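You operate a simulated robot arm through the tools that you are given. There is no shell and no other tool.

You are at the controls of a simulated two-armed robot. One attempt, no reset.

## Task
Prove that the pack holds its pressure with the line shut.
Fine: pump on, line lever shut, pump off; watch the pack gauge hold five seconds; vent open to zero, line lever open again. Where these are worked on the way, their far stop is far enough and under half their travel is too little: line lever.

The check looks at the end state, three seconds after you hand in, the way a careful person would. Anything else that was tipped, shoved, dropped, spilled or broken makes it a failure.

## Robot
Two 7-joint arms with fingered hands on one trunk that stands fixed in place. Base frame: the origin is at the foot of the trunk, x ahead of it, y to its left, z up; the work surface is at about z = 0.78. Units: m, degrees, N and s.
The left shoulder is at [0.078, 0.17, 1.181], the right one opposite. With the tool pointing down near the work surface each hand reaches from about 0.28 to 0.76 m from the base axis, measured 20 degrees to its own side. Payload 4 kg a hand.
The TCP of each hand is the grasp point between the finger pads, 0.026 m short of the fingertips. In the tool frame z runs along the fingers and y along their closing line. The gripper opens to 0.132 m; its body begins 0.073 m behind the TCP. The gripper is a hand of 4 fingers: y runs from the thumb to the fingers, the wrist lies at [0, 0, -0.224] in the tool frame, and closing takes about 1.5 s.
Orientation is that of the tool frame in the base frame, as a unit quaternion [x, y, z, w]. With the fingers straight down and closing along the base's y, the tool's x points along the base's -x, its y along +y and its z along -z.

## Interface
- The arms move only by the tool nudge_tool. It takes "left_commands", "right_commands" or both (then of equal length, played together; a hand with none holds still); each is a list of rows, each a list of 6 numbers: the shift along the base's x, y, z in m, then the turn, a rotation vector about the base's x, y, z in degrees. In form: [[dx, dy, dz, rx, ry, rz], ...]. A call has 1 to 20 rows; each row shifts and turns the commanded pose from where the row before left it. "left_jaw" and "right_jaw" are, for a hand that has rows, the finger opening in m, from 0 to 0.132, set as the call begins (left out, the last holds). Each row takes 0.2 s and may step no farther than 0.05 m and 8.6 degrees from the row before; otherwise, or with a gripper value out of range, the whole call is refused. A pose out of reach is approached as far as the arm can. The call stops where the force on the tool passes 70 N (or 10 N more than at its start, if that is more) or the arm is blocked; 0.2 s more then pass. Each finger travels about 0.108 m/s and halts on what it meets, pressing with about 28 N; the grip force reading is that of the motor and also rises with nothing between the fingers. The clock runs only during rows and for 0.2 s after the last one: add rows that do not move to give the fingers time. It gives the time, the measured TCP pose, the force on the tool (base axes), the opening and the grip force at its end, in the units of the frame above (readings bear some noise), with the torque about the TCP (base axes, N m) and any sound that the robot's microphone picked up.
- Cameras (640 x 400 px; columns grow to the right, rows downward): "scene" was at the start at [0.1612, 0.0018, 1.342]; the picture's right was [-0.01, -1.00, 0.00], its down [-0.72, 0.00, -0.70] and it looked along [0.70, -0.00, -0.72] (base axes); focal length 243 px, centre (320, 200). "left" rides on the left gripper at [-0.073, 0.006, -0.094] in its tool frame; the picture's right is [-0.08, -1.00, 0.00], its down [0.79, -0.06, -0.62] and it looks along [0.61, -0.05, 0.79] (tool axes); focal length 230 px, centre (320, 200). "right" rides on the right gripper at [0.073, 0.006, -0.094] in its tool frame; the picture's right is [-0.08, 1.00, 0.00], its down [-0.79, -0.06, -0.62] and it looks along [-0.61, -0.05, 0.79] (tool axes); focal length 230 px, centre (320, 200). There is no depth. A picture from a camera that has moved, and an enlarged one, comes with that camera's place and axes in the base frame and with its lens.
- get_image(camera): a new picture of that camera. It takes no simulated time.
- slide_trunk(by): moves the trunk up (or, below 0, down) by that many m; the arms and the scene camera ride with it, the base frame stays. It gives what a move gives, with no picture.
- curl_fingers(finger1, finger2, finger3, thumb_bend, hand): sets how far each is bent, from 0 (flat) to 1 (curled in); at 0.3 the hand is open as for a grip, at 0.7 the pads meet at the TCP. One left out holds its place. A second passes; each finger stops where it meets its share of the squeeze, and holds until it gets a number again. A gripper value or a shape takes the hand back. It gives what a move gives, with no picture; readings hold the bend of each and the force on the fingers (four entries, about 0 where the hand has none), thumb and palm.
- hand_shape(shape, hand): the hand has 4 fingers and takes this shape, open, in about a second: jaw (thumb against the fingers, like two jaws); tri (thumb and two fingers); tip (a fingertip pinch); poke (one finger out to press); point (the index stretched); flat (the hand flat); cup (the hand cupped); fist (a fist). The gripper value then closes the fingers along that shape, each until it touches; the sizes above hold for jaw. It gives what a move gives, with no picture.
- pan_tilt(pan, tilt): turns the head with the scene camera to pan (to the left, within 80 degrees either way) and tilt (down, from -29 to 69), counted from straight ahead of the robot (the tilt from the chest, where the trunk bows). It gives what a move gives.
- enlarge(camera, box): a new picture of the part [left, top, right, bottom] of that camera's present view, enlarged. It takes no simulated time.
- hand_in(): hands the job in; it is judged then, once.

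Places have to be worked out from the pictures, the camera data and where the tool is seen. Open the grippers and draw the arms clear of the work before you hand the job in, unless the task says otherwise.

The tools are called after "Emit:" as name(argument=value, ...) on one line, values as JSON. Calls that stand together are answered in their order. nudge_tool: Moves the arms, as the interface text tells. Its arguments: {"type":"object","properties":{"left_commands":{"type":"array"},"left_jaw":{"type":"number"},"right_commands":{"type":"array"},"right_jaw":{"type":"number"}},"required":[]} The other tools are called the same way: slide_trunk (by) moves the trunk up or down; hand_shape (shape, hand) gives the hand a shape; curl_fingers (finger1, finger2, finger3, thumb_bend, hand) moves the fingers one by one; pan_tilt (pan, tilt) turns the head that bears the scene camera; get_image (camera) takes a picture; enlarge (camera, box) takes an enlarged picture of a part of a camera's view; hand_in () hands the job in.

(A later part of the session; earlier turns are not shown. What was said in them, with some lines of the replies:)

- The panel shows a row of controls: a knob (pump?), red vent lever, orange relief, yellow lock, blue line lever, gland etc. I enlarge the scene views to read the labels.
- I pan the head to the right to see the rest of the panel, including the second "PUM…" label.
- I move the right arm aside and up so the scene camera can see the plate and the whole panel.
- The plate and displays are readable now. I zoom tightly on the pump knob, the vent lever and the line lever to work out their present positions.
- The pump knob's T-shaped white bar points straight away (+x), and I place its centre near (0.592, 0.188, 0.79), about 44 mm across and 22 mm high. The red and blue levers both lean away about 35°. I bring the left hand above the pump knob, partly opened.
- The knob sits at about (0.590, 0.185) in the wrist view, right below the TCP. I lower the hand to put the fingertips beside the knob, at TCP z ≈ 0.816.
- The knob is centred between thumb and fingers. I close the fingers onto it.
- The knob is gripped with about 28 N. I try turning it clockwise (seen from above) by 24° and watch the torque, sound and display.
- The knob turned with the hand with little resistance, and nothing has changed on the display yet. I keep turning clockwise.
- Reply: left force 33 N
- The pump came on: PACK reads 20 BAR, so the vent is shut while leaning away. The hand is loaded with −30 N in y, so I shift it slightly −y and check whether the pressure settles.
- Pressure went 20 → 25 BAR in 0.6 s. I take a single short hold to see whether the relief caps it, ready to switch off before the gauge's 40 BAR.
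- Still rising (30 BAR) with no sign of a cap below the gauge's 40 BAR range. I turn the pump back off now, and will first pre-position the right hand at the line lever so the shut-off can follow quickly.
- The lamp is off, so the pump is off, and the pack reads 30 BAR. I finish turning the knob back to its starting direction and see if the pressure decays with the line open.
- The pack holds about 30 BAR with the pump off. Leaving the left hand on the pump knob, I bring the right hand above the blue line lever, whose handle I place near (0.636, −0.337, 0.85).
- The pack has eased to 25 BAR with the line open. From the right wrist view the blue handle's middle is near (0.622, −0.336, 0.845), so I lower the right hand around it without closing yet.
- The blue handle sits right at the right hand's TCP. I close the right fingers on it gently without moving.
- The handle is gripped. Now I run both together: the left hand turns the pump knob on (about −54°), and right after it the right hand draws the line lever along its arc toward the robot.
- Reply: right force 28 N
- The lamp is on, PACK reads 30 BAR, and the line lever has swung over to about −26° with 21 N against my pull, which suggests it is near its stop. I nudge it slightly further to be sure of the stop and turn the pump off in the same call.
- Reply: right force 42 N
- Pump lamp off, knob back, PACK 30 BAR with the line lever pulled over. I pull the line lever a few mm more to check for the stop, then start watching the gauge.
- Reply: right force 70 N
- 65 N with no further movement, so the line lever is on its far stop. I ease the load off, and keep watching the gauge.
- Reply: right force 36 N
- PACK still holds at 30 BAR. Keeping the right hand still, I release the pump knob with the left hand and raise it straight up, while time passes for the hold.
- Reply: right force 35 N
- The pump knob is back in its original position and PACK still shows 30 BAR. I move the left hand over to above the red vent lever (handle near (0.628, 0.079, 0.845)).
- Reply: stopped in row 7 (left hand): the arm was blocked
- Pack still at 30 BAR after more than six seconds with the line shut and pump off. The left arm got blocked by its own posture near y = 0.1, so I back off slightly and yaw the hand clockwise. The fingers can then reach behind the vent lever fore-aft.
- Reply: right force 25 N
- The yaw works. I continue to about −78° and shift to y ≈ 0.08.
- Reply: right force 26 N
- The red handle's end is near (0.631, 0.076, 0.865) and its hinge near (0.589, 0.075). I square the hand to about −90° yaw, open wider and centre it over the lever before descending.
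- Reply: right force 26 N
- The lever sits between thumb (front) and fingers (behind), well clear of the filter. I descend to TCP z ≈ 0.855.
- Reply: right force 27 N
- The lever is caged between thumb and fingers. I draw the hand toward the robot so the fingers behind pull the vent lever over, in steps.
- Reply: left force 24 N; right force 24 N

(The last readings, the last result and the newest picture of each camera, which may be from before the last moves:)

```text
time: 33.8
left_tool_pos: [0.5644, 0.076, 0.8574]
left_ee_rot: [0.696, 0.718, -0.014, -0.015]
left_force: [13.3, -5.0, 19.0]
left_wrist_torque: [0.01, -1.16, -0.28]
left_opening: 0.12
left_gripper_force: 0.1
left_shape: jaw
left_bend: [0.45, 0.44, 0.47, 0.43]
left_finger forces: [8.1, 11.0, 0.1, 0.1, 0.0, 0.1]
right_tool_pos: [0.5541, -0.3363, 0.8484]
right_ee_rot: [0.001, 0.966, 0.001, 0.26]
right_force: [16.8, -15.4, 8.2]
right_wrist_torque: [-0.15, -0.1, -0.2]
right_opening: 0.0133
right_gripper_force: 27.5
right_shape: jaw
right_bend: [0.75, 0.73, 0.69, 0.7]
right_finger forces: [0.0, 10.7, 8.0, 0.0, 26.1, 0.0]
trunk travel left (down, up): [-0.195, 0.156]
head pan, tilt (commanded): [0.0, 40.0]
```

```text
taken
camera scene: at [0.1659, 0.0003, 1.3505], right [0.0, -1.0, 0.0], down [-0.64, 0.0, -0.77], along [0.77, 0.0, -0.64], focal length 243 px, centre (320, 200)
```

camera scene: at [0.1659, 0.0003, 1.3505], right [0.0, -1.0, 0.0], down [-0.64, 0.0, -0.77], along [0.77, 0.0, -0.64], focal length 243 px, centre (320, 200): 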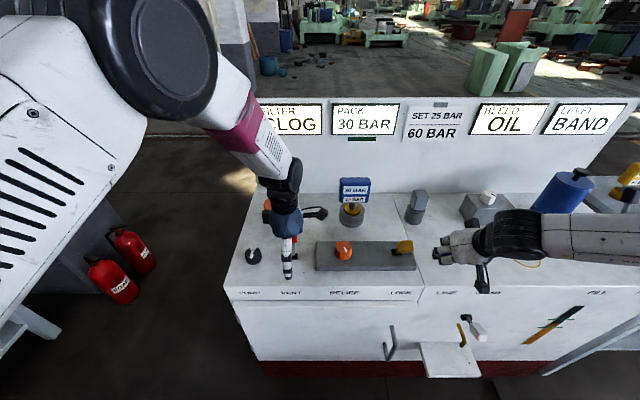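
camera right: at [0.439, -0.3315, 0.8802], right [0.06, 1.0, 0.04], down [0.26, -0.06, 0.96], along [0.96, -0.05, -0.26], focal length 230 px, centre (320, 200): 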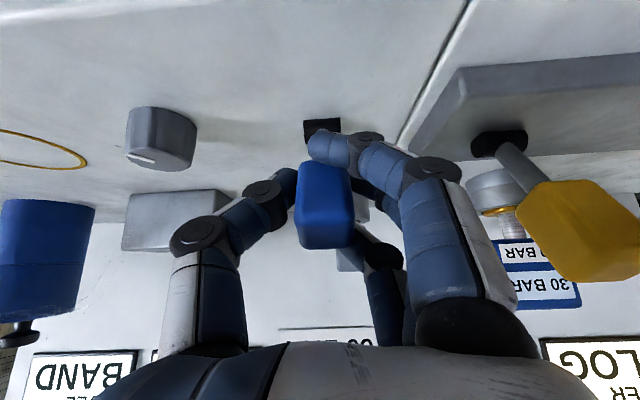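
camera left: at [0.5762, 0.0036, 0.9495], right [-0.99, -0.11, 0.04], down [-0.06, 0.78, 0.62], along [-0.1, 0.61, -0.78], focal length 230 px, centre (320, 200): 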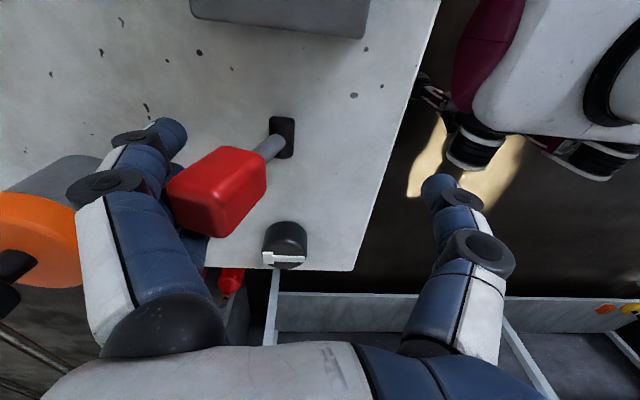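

The fingers gave way: the handle end is bearing on the sloped upper part of the open fingers, with 19 N upward. I move back, raise the hand a little and curl the fingers more so the fingertips sit upright behind the handle.

Emit:
nudge_tool(left_commands=[[0.015, 0, 0, 0, 0, 0], [0.015, 0, 0, 0, 0, 0], [0.015, 0, 0.005, 0, 0, 0], [0.007, 0, 0.01, 0, 0, 0], [0, 0, 0, 0, 0, 0], [0, 0, 0, 0, 0, 0]], left_jaw=0.12)

Emit:
nudge_tool(left_commands=[[0, 0, 0, 0, 0, 0], [0, 0, 0, 0, 0, 0], [0, 0, 0, 0, 0, 0]], left_jaw=0.085)

Emit:
get_image(camera="left")

Emit:
get_image(camera="scene")

```text
time: 35.2
left_tool_pos: [0.6146, 0.0771, 0.8709]
left_ee_rot: [0.696, 0.718, -0.017, -0.017]
left_force: [-0.3, 0.9, -0.1]
left_wrist_torque: [-0.03, 0.01, -0.02]
left_opening: 0.1198
left_gripper_force: 0.0
left_shape: jaw
left_bend: [0.46, 0.46, 0.47, 0.43]
left_finger forces: [0.0, 0.0, 0.0, 0.0, 0.0, 0.0]
right_tool_pos: [0.5542, -0.3364, 0.8474]
right_ee_rot: [0.001, 0.966, -0.001, 0.26]
right_force: [15.1, -17.6, 12.4]
right_wrist_torque: [-0.17, -0.12, -0.17]
right_opening: 0.0136
right_gripper_force: 28.0
right_shape: jaw
right_bend: [0.75, 0.73, 0.69, 0.7]
right_finger forces: [0.0, 10.2, 8.5, 0.1, 28.2, 0.0]
trunk travel left (down, up): [-0.195, 0.156]
head pan, tilt (commanded): [0.0, 40.0]
```

```text
time: 36.0
left_tool_pos: [0.6146, 0.0775, 0.871]
left_ee_rot: [0.695, 0.718, -0.017, -0.018]
left_force: [-0.2, 0.6, -0.2]
left_wrist_torque: [0.0, 0.03, 0.0]
left_opening: 0.0855
left_gripper_force: 0.0
left_shape: jaw
left_bend: [0.7, 0.7, 0.7, 0.67]
left_finger forces: [0.0, 0.0, 0.1, 0.0, 0.1, 0.1]
right_tool_pos: [0.5536, -0.337, 0.8481]
right_ee_rot: [0.001, 0.966, 0.0, 0.26]
right_force: [14.6, -17.6, 12.8]
right_wrist_torque: [-0.19, -0.09, -0.18]
right_opening: 0.0137
right_gripper_force: 28.2
right_shape: jaw
right_bend: [0.75, 0.73, 0.69, 0.7]
right_finger forces: [0.0, 10.2, 8.3, 0.0, 27.9, 0.0]
trunk travel left (down, up): [-0.195, 0.156]
head pan, tilt (commanded): [0.0, 40.0]
```

```text
taken
camera left: at [0.6273, 0.0049, 0.9634], right [-0.99, -0.11, 0.05], down [-0.06, 0.78, 0.62], along [-0.1, 0.61, -0.78], focal length 230 px, centre (320, 200)
```

left: 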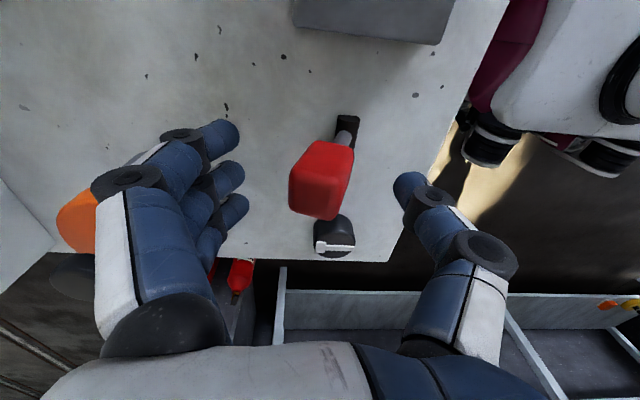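

```text
taken
camera scene: at [0.166, 0.001, 1.3502], right [0.0, -1.0, 0.0], down [-0.64, 0.0, -0.77], along [0.77, 0.0, -0.64], focal length 243 px, centre (320, 200)
```

scene: 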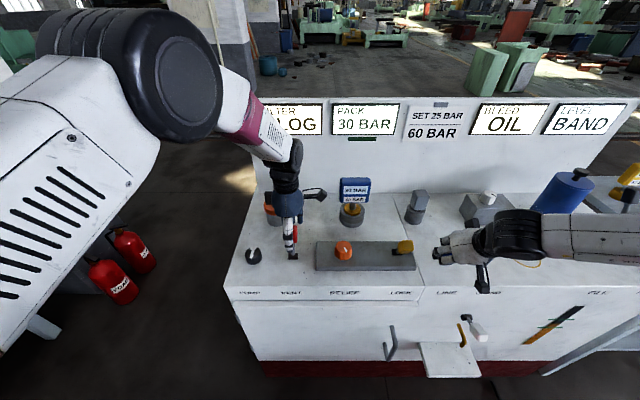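

The vent lever did move part way (about 18° from upright now) and stays where it is left. I pull again with the fingertips upright behind it.

Emit:
nudge_tool(left_commands=[[-0.012, -0.001, 0, 0, 0, 0], [-0.012, 0, 0, 0, 0, 0], [-0.012, 0, 0, 0, 0, 0], [-0.012, 0, 0, 0, 0, 0], [-0.012, 0, 0, 0, 0, 0], [0, 0, 0, 0, 0, 0]])

Emit:
get_image(camera="left")

Emit:
get_image(camera="scene")

```text
time: 37.4
left_tool_pos: [0.5551, 0.0763, 0.87]
left_ee_rot: [0.696, 0.718, -0.016, -0.017]
left_force: [6.6, -2.0, 6.6]
left_wrist_torque: [-0.07, -0.38, -0.1]
left_opening: 0.0876
left_gripper_force: 0.0
left_shape: jaw
left_bend: [0.7, 0.66, 0.7, 0.67]
left_finger forces: [2.3, 5.4, 0.1, 0.0, 0.0, 0.0]
right_tool_pos: [0.5548, -0.3356, 0.8486]
right_ee_rot: [0.0, 0.965, 0.001, 0.261]
right_force: [14.5, -17.5, 12.3]
right_wrist_torque: [-0.15, -0.11, -0.2]
right_opening: 0.0136
right_gripper_force: 28.2
right_shape: jaw
right_bend: [0.75, 0.73, 0.69, 0.7]
right_finger forces: [0.0, 10.4, 8.2, 0.1, 27.8, 0.0]
trunk travel left (down, up): [-0.195, 0.156]
head pan, tilt (commanded): [0.0, 40.0]
```

```text
taken
camera left: at [0.5671, 0.0026, 0.9622], right [-0.99, -0.11, 0.04], down [-0.06, 0.78, 0.62], along [-0.1, 0.61, -0.78], focal length 230 px, centre (320, 200)
```

left: 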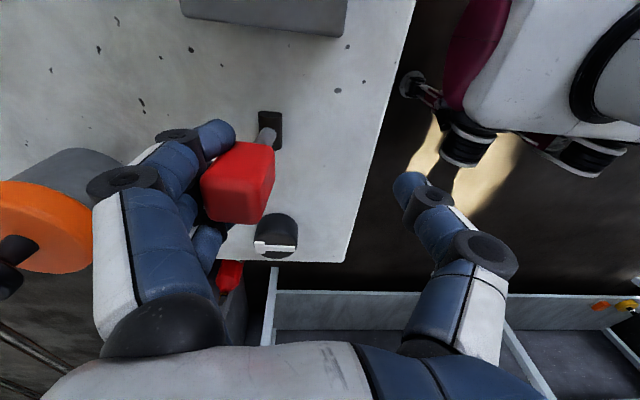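

```text
taken
camera scene: at [0.1661, 0.0007, 1.3503], right [0.0, -1.0, 0.0], down [-0.64, 0.0, -0.77], along [0.77, 0.0, -0.64], focal length 243 px, centre (320, 200)
```

scene: 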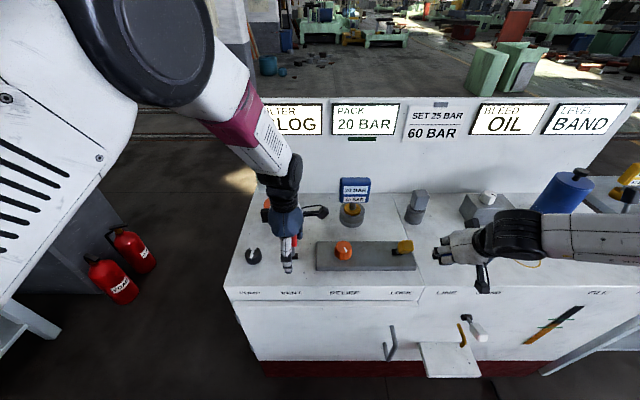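

The pack has started venting (20 BAR). I pull the vent lever further toward its open end.

Emit:
nudge_tool(left_commands=[[-0.01, 0, 0, 0, 0, 0], [-0.01, 0, 0, 0, 0, 0], [-0.01, 0, 0, 0, 0, 0], [-0.01, 0, 0, 0, 0, 0], [0, 0, 0, 0, 0, 0]])

Emit:
get_image(camera="left")

Emit:
get_image(camera="scene")

```text
time: 38.6
left_tool_pos: [0.5159, 0.0763, 0.8694]
left_ee_rot: [0.695, 0.718, -0.016, -0.017]
left_force: [7.8, -3.8, -1.6]
left_wrist_torque: [-0.06, -0.16, -0.19]
left_opening: 0.0881
left_gripper_force: 0.0
left_shape: jaw
left_bend: [0.7, 0.64, 0.7, 0.67]
left_finger forces: [2.6, 6.1, 0.0, 0.1, 0.1, 0.1]
right_tool_pos: [0.5539, -0.3365, 0.8487]
right_ee_rot: [0.001, 0.966, 0.0, 0.26]
right_force: [11.2, -17.2, 16.1]
right_wrist_torque: [-0.18, -0.13, -0.15]
right_opening: 0.0135
right_gripper_force: 27.9
right_shape: jaw
right_bend: [0.75, 0.73, 0.69, 0.7]
right_finger forces: [0.1, 10.5, 7.9, 0.0, 28.2, 0.0]
trunk travel left (down, up): [-0.195, 0.156]
head pan, tilt (commanded): [0.0, 40.0]
```

```text
taken
camera left: at [0.5279, 0.003, 0.9625], right [-0.99, -0.11, 0.05], down [-0.06, 0.78, 0.62], along [-0.1, 0.61, -0.78], focal length 230 px, centre (320, 200)
```

left: 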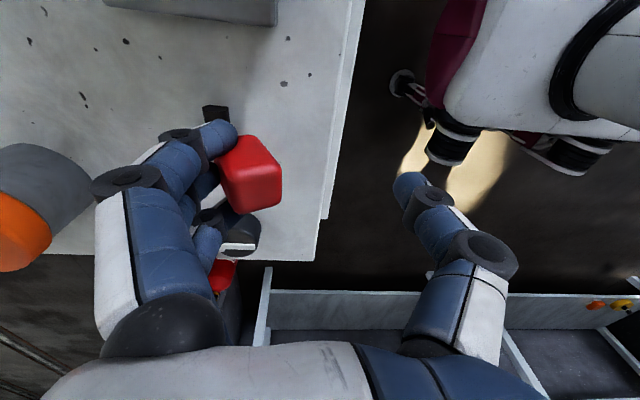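

```text
taken
camera scene: at [0.1664, 0.0007, 1.3501], right [0.0, -1.0, 0.0], down [-0.64, 0.0, -0.77], along [0.77, 0.0, -0.64], focal length 243 px, centre (320, 200)
```

scene: 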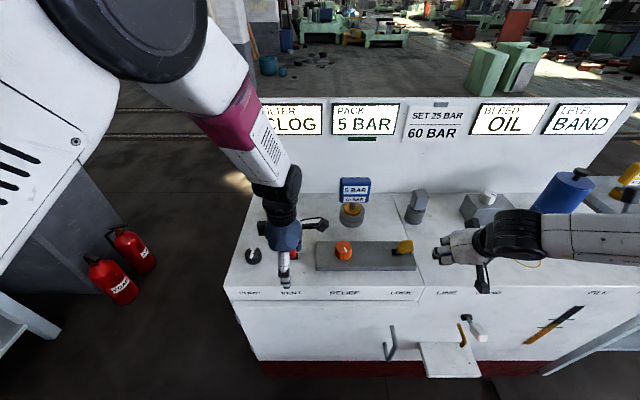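

PACK is at 5 BAR and the vent lever leans about 30° toward me. I pull a little more to reach its stop, then wait for zero.

Emit:
nudge_tool(left_commands=[[-0.006, 0, 0, 0, 0, 0], [-0.006, 0, 0, 0, 0, 0], [-0.004, 0, 0, 0, 0, 0], [0, 0, 0, 0, 0, 0], [0, 0, 0, 0, 0, 0]])

Emit:
get_image(camera="left")

Emit:
get_image(camera="scene")

```text
time: 39.8
left_tool_pos: [0.5009, 0.0747, 0.8699]
left_ee_rot: [0.696, 0.718, -0.016, -0.016]
left_force: [18.7, -4.2, -0.3]
left_wrist_torque: [-0.05, -0.24, -0.21]
left_opening: 0.0908
left_gripper_force: 0.1
left_shape: jaw
left_bend: [0.68, 0.54, 0.7, 0.67]
left_finger forces: [4.3, 12.1, 0.0, 0.0, 0.0, 0.0]
right_tool_pos: [0.5544, -0.3363, 0.8473]
right_ee_rot: [0.001, 0.966, 0.0, 0.259]
right_force: [7.7, -17.5, 18.4]
right_wrist_torque: [-0.19, -0.1, -0.14]
right_opening: 0.0134
right_gripper_force: 28.2
right_shape: jaw
right_bend: [0.75, 0.73, 0.69, 0.71]
right_finger forces: [0.0, 10.8, 7.0, 0.0, 29.2, 0.1]
trunk travel left (down, up): [-0.195, 0.156]
head pan, tilt (commanded): [0.0, 40.0]
```

```text
taken
camera left: at [0.5124, 0.0026, 0.9624], right [-0.99, -0.11, 0.05], down [-0.06, 0.78, 0.62], along [-0.1, 0.61, -0.78], focal length 230 px, centre (320, 200)
```

left: 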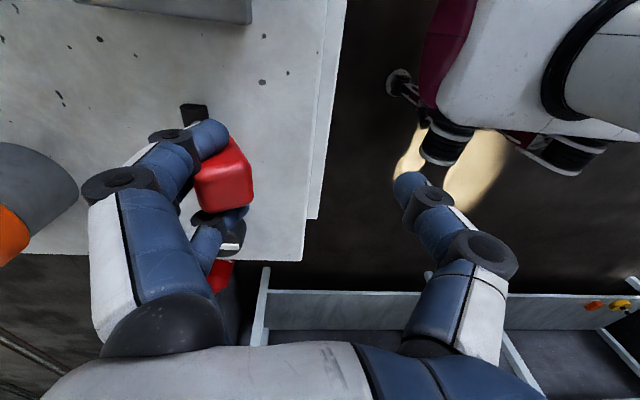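

```text
taken
camera scene: at [0.1668, 0.0008, 1.3502], right [0.0, -1.0, 0.0], down [-0.64, 0.0, -0.77], along [0.77, 0.0, -0.64], focal length 243 px, centre (320, 200)
```

scene: 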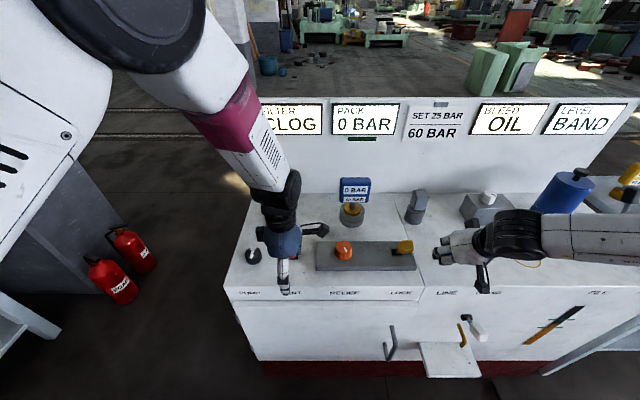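

PACK is at 0 BAR and the vent lever is on its open stop. Now I push the line lever back along its arc with the right hand to the open side, relaxing the left hand's pull at the same time.

Emit:
nudge_tool(left_commands=[[0.006, 0, 0, 0, 0, 0], [0.006, 0, 0, 0, 0, 0], [0, 0, 0, 0, 0, 0], [0, 0, 0, 0, 0, 0], [0, 0, 0, 0, 0, 0], [0, 0, 0, 0, 0, 0], [0, 0, 0, 0, 0, 0], [0, 0, 0, 0, 0, 0]], right_commands=[[0.0106, 0, 0.005, 0, 5, 0], [0.0114, 0, 0.003, 0, 5, 0], [0.0115, 0, 0.001, 0, 5, 0], [0.0115, 0, -0.001, 0, 5, 0], [0.0114, 0, -0.003, 0, 5, 0], [0.0106, 0, -0.005, 0, 5, 0], [0.003, 0, -0.002, 0, 0, 0], [0, 0, 0, 0, 0, 0]])

Emit:
get_image(camera="right")

Emit:
get_image(camera="scene")

```text
time: 41.6
left_tool_pos: [0.5075, 0.0757, 0.8726]
left_ee_rot: [0.696, 0.718, -0.013, -0.015]
left_force: [9.3, -3.7, -1.4]
left_wrist_torque: [-0.04, -0.06, -0.22]
left_opening: 0.0885
left_gripper_force: 0.0
left_shape: jaw
left_bend: [0.7, 0.6, 0.7, 0.67]
left_finger forces: [3.0, 7.5, 0.1, 0.1, 0.0, 0.1]
right_tool_pos: [0.6154, -0.3377, 0.8472]
right_ee_rot: [0.001, 1.0, -0.004, -0.006]
right_force: [-54.7, -7.0, 19.0]
right_wrist_torque: [-0.49, 3.7, -1.56]
right_opening: 0.0163
right_gripper_force: 27.7
right_shape: jaw
right_bend: [0.8, 0.73, 0.65, 0.72]
right_finger forces: [120.6, 11.8, 76.0, 0.1, 29.9, 0.1]
trunk travel left (down, up): [-0.195, 0.156]
head pan, tilt (commanded): [0.0, 40.0]
```

```text
taken
camera right: at [0.5438, -0.3309, 0.9441], right [0.08, 1.0, -0.01], down [0.79, -0.06, 0.61], along [0.61, -0.05, -0.79], focal length 230 px, centre (320, 200)
```

right: 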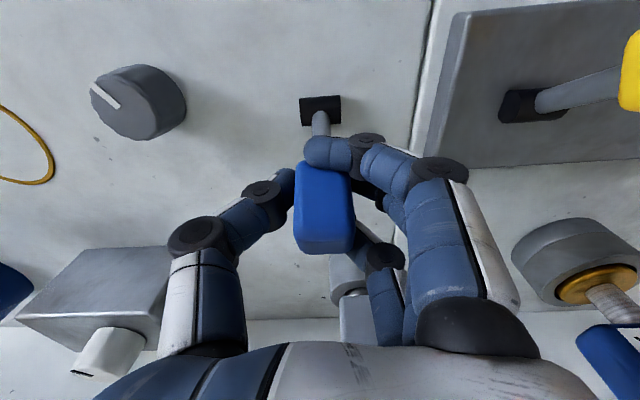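

```text
taken
camera scene: at [0.1595, 0.0021, 1.3511], right [0.0, -1.0, 0.0], down [-0.64, 0.0, -0.77], along [0.77, 0.0, -0.64], focal length 243 px, centre (320, 200)
```

scene: 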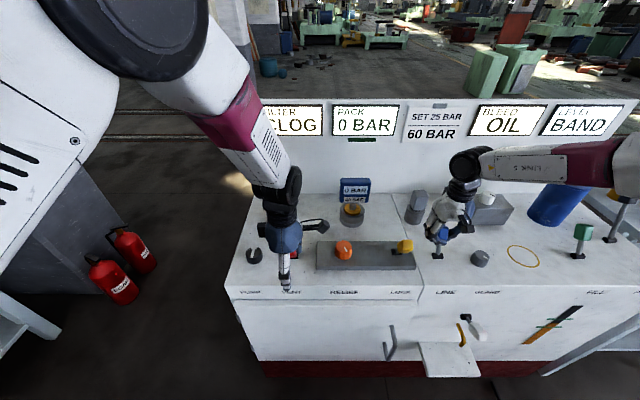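

The line lever is back against its open stop (55 N, and the picture matches its starting angle). I ease off the load by 6 mm and then open the right fingers.

Emit:
nudge_tool(right_commands=[[-0.003, 0, 0, 0, 0, 0], [-0.003, 0, 0, 0, 0, 0], [0, 0, 0, 0, 0, 0]])

Emit:
nudge_tool(right_commands=[[0, 0, 0, 0, 0, 0], [0, 0, 0, 0, 0, 0], [0, 0, 0, 0, 0, 0], [0, 0, 0, 0, 0, 0], [0, 0, 0, 0, 0, 0]], right_jaw=0.08)

Emit:
get_image(camera="right")

Emit:
get_image(camera="scene")

```text
time: 42.4
left_tool_pos: [0.5098, 0.074, 0.8721]
left_ee_rot: [0.696, 0.718, -0.015, -0.016]
left_force: [7.5, -3.0, 1.6]
left_wrist_torque: [-0.02, -0.34, -0.19]
left_opening: 0.0882
left_gripper_force: 0.0
left_shape: jaw
left_bend: [0.71, 0.61, 0.7, 0.67]
left_finger forces: [2.5, 7.8, 0.0, 0.0, 0.0, 0.0]
right_tool_pos: [0.6157, -0.337, 0.849]
right_ee_rot: [0.0, 1.0, -0.002, -0.001]
right_force: [-34.3, -8.8, 16.5]
right_wrist_torque: [-0.46, 2.79, -1.27]
right_opening: 0.0163
right_gripper_force: 28.1
right_shape: jaw
right_bend: [0.8, 0.73, 0.65, 0.72]
right_finger forces: [88.4, 11.9, 63.3, 0.1, 29.1, 0.1]
trunk travel left (down, up): [-0.195, 0.156]
head pan, tilt (commanded): [0.0, 40.0]
```

```text
time: 43.6
left_tool_pos: [0.5106, 0.0748, 0.8708]
left_ee_rot: [0.696, 0.718, -0.016, -0.016]
left_force: [6.3, -2.6, 10.1]
left_wrist_torque: [-0.02, -0.72, -0.16]
left_opening: 0.0873
left_gripper_force: 0.1
left_shape: jaw
left_bend: [0.71, 0.64, 0.7, 0.67]
left_finger forces: [2.5, 10.5, 0.1, 0.1, 0.0, 0.0]
right_tool_pos: [0.6183, -0.3355, 0.8475]
right_ee_rot: [0.001, 1.0, -0.001, 0.002]
right_force: [0.5, -0.1, -0.9]
right_wrist_torque: [0.01, 0.03, 0.01]
right_opening: 0.0798
right_gripper_force: 0.0
right_shape: jaw
right_bend: [0.71, 0.71, 0.71, 0.71]
right_finger forces: [0.0, 0.0, 0.1, 0.0, 0.0, 0.0]
trunk travel left (down, up): [-0.195, 0.156]
head pan, tilt (commanded): [0.0, 40.0]
```

```text
taken
camera right: at [0.5445, -0.3303, 0.9414], right [0.08, 1.0, 0.0], down [0.78, -0.06, 0.62], along [0.62, -0.05, -0.79], focal length 230 px, centre (320, 200)
```

right: 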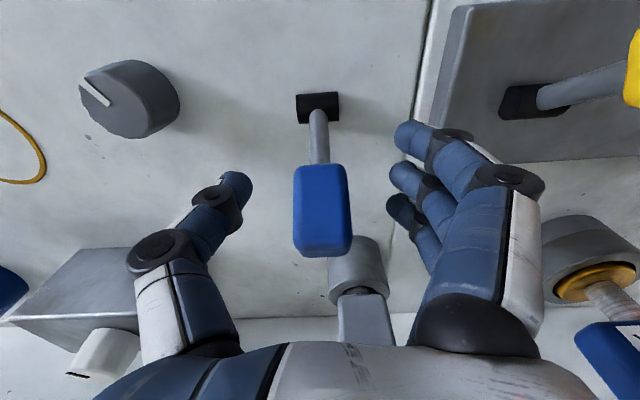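

```text
taken
camera scene: at [0.1655, 0.0018, 1.3503], right [0.0, -1.0, 0.0], down [-0.64, 0.0, -0.77], along [0.77, 0.0, -0.64], focal length 243 px, centre (320, 200)
```

scene: 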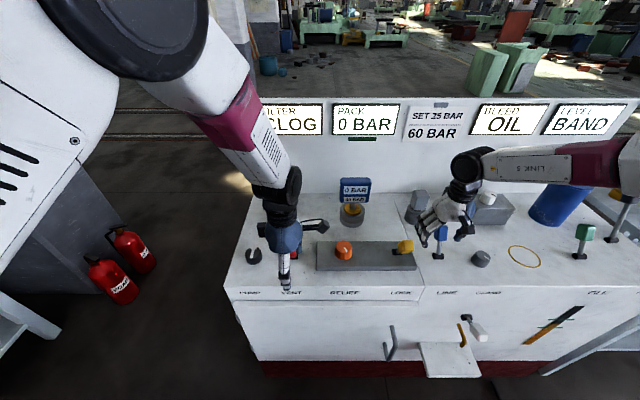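

The line lever stays leaning away on its own. I raise the right hand clear, and release the left hand from behind the vent lever (a bit +x, then straight up).

Emit:
nudge_tool(left_commands=[[0.01, 0, 0, 0, 0, 0], [0.012, 0, 0, 0, 0, 0], [0, 0, 0.01, 0, 0, 0], [0, 0, 0.02, 0, 0, 0], [0, 0, 0.03, 0, 0, 0], [0, 0, 0.03, 0, 0, 0], [0, 0, 0.03, 0, 0, 0]], right_commands=[[0, 0, 0.02, 0, 0, 0], [0, 0, 0.03, 0, 0, 0], [0, 0, 0.03, 0, 0, 0], [0, 0, 0.03, 0, 0, 0], [0, 0, 0.03, 0, 0, 0], [0, 0, 0.02, 0, 0, 0], [0, 0, 0, 0, 0, 0]])

Emit:
get_image(camera="scene")

Emit:
get_image(camera="left")

```text
time: 45.2
left_tool_pos: [0.5329, 0.0762, 0.9886]
left_ee_rot: [0.695, 0.718, -0.016, -0.017]
left_force: [-0.3, 0.9, -0.2]
left_wrist_torque: [-0.01, 0.04, 0.01]
left_opening: 0.0853
left_gripper_force: 0.1
left_shape: jaw
left_bend: [0.7, 0.7, 0.7, 0.67]
left_finger forces: [0.0, 0.0, 0.0, 0.0, 0.0, 0.1]
right_tool_pos: [0.6164, -0.3358, 1.0063]
right_ee_rot: [0.0, 1.0, -0.001, 0.002]
right_force: [-0.6, -0.2, 0.5]
right_wrist_torque: [-0.03, 0.02, 0.0]
right_opening: 0.0798
right_gripper_force: 0.0
right_shape: jaw
right_bend: [0.71, 0.71, 0.71, 0.7]
right_finger forces: [0.0, 0.1, 0.1, 0.0, 0.0, 0.0]
trunk travel left (down, up): [-0.195, 0.156]
head pan, tilt (commanded): [0.0, 40.0]
```

```text
taken
camera scene: at [0.165, 0.0021, 1.3503], right [0.0, -1.0, 0.0], down [-0.64, 0.0, -0.77], along [0.77, 0.0, -0.64], focal length 243 px, centre (320, 200)
```

scene: 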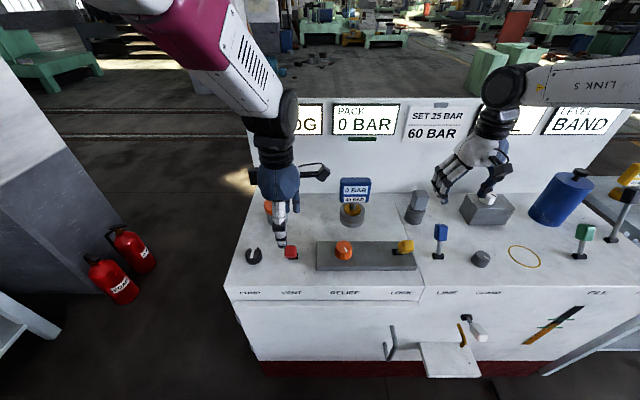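

```text
taken
camera left: at [0.5462, 0.0037, 1.0822], right [-0.99, -0.11, 0.05], down [-0.06, 0.78, 0.62], along [-0.1, 0.61, -0.78], focal length 230 px, centre (320, 200)
```

left: 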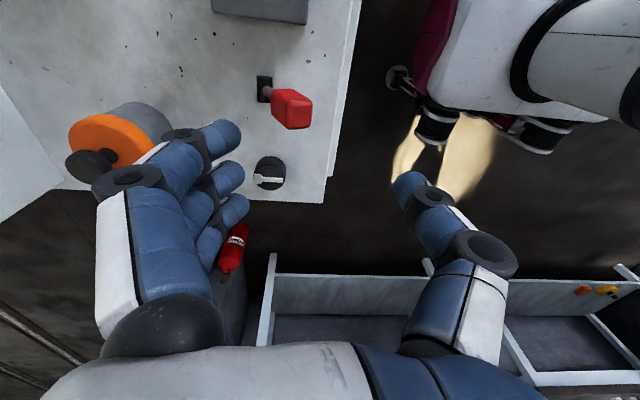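

Both hands are clear: PACK 0 BAR, pump lamp off, vent open, line lever back open. I withdraw both arms up and away, unwinding the left hand's yaw.

Emit:
nudge_tool(left_commands=[[0, 0.01, 0.03, 0, 0, 8], [-0.005, 0.015, 0.03, 0, 0, 8], [-0.005, 0.015, 0.03, 0, 0, 8], [-0.005, 0.015, 0.03, 0, 0, 8], [-0.005, 0.015, 0.02, 0, 0, 8], [-0.005, 0.015, 0.01, 0, 0, 8], [-0.005, 0.015, 0, 0, 0, 8], [-0.005, 0.01, 0, 0, 0, 8], [0, 0, 0, 0, 0, 8], [0, 0, 0, 0, 0, 8], [0, 0, 0, 0, 0, 6]], right_commands=[[0, 0, 0.02, 0, 0, 0], [-0.025, -0.006, 0.02, 0, 0, 0], [-0.025, -0.006, 0.02, 0, 0, 0], [-0.025, -0.006, 0.02, 0, 0, 0], [-0.025, -0.006, 0.02, 0, 0, 0], [-0.025, -0.006, 0.02, 0, 0, 0], [-0.025, -0.006, 0.02, 0, 0, 0], [-0.025, -0.006, 0.01, 0, 0, 0], [-0.025, -0.006, 0, 0, 0, 0], [-0.02, -0.01, 0, 0, 0, 0], [0, 0, 0, 0, 0, 0]], left_jaw=0.132, right_jaw=0.132)

Emit:
get_image(camera="scene")

Emit:
enlarge(camera="scene", box=[225, 90, 465, 280])

Emit:
enlarge(camera="scene", box=[400, 90, 640, 280])

```text
time: 47.6
left_tool_pos: [0.4987, 0.1866, 1.1399]
left_ee_rot: [0.018, 1.0, -0.022, -0.001]
left_force: [-0.1, -0.1, -0.3]
left_wrist_torque: [0.01, 0.03, -0.01]
left_opening: 0.132
left_gripper_force: 0.2
left_shape: jaw
left_bend: [0.3, 0.3, 0.3, 0.3]
left_finger forces: [0.1, 0.0, 0.0, 0.1, 0.0, 0.0]
right_tool_pos: [0.397, -0.394, 1.1556]
right_ee_rot: [0.001, 1.0, -0.001, 0.001]
right_force: [-0.7, 1.2, -0.6]
right_wrist_torque: [0.0, 0.0, -0.03]
right_opening: 0.1322
right_gripper_force: 0.1
right_shape: jaw
right_bend: [0.3, 0.3, 0.3, 0.3]
right_finger forces: [0.0, 0.0, 0.0, 0.0, 0.1, 0.0]
trunk travel left (down, up): [-0.195, 0.156]
head pan, tilt (commanded): [0.0, 40.0]
```

```text
taken
camera scene: at [0.1657, 0.0023, 1.3502], right [0.0, -1.0, 0.0], down [-0.64, 0.0, -0.77], along [0.77, 0.0, -0.64], focal length 243 px, centre (320, 200)
```

scene: 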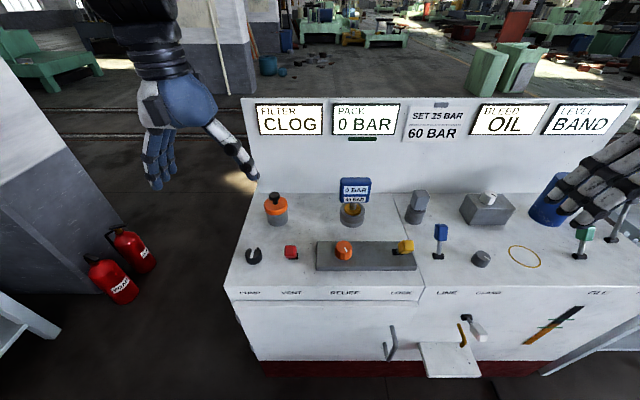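

```text
2.11 times, centred on (345, 185) of scene
camera zoom: at [0.1657, 0.0023, 1.3502], right [0.0, -1.0, 0.0], down [-0.64, 0.0, -0.77], along [0.77, 0.0, -0.64], focal length 512 px, centre (267, 232)
```

zoom: 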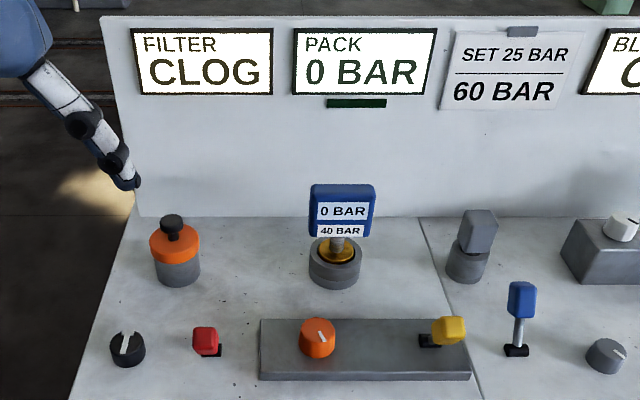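

```text
2.11 times, centred on (520, 185) of scene
camera zoom: at [0.1657, 0.0023, 1.3502], right [0.0, -1.0, 0.0], down [-0.64, 0.0, -0.77], along [0.77, 0.0, -0.64], focal length 512 px, centre (-101, 232)
```

zoom: 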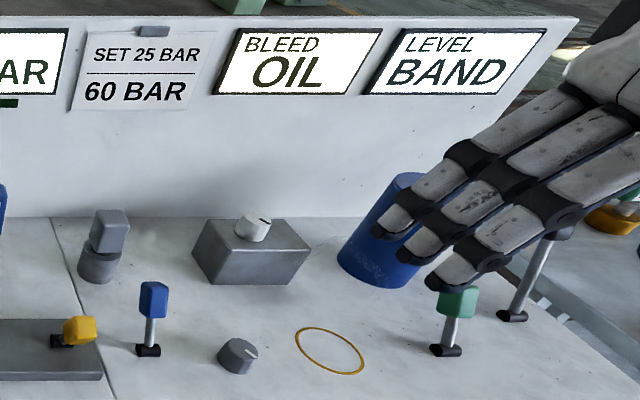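

Everything else looks undisturbed. I compare the blue lever, pump knob and vent lever with the first pictures at the same zoom before handing in.

Emit:
enlarge(camera="scene", box=[425, 215, 457, 265])

Emit:
enlarge(camera="scene", box=[238, 235, 270, 275])

Emit:
enlarge(camera="scene", box=[278, 215, 310, 265])

Emit:
enlarge(camera="scene", box=[380, 180, 520, 280])

```text
8.00 times, centred on (441, 240) of scene
camera zoom: at [0.1657, 0.0023, 1.3502], right [0.0, -1.0, 0.0], down [-0.64, 0.0, -0.77], along [0.77, 0.0, -0.64], focal length 1947 px, centre (-648, -120)
```

zoom: 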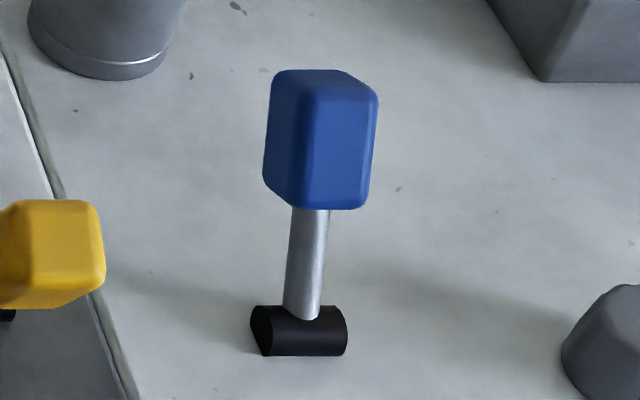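

```text
10.00 times, centred on (254, 255) of scene
camera zoom: at [0.1657, 0.0023, 1.3502], right [0.0, -1.0, 0.0], down [-0.64, 0.0, -0.77], along [0.77, 0.0, -0.64], focal length 2434 px, centre (980, -350)
```

zoom: 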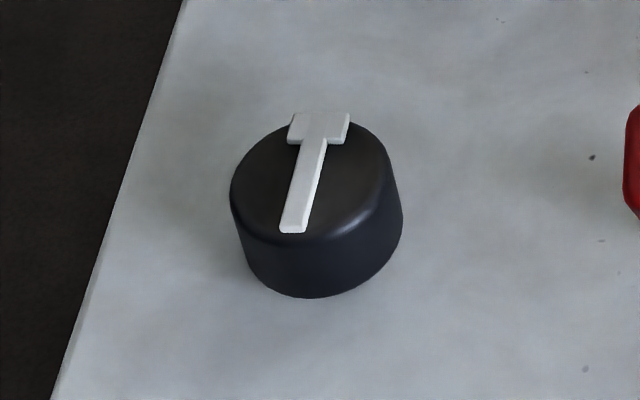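

```text
8.00 times, centred on (294, 240) of scene
camera zoom: at [0.1657, 0.0023, 1.3502], right [0.0, -1.0, 0.0], down [-0.64, 0.0, -0.77], along [0.77, 0.0, -0.64], focal length 1947 px, centre (528, -120)
```

zoom: 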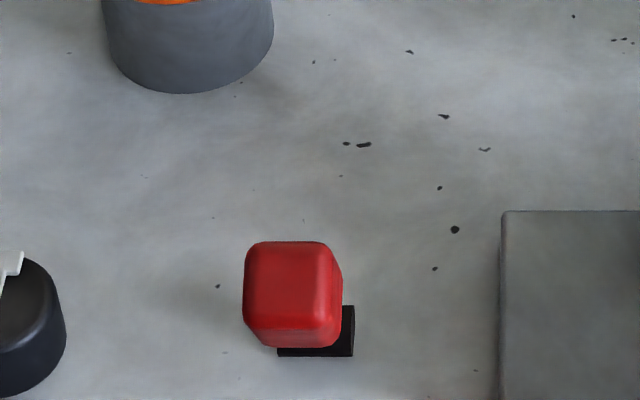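

```text
4.00 times, centred on (450, 230) of scene
camera zoom: at [0.1657, 0.0023, 1.3502], right [0.0, -1.0, 0.0], down [-0.64, 0.0, -0.77], along [0.77, 0.0, -0.64], focal length 974 px, centre (-200, 80)
```

zoom: 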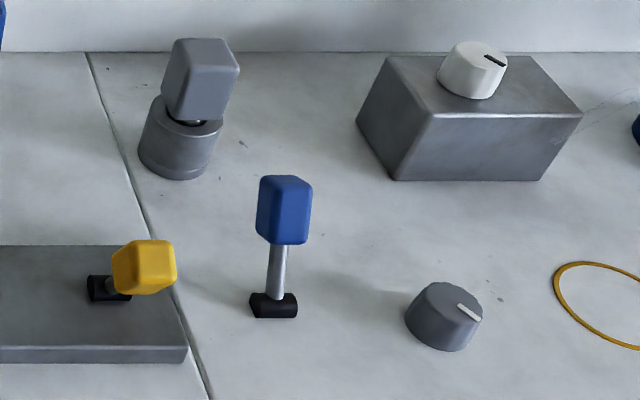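

The line lever and pump knob match their starting positions, the vent lever is open, and PACK is at 0 BAR. The pack held 30 BAR for well over five seconds with the line shut, and both arms are clear, so I hand in.

Emit:
hand_in()

```text
The job is handed in.
```

The pack held its pressure. With the line shut and the pump off, PACK read 30 BAR at every check for about 15 seconds, until I opened the vent.

- **Steps done:** I turned the pump on, pulled the line lever shut to its far stop, and turned the pump off. After the hold I opened the vent, PACK fell to 0 BAR, and I pushed the line lever back to its open stop.
- **Extra pump run:** I ran the pump once before the test, with the line open. Pressure reached 30 BAR and was still rising toward the gauge's 40 BAR limit, so I switched off and moved the right hand to the line lever first. During that wait, with the line still open, PACK dropped to 25 BAR.
- **Final state:** The pump is off, the line lever is open, PACK is at 0 BAR, and both arms are drawn clear with hands open. I left the vent open because the steps did not say to shut it again.
- **Surroundings:** The last pictures show nothing else moved or damaged.
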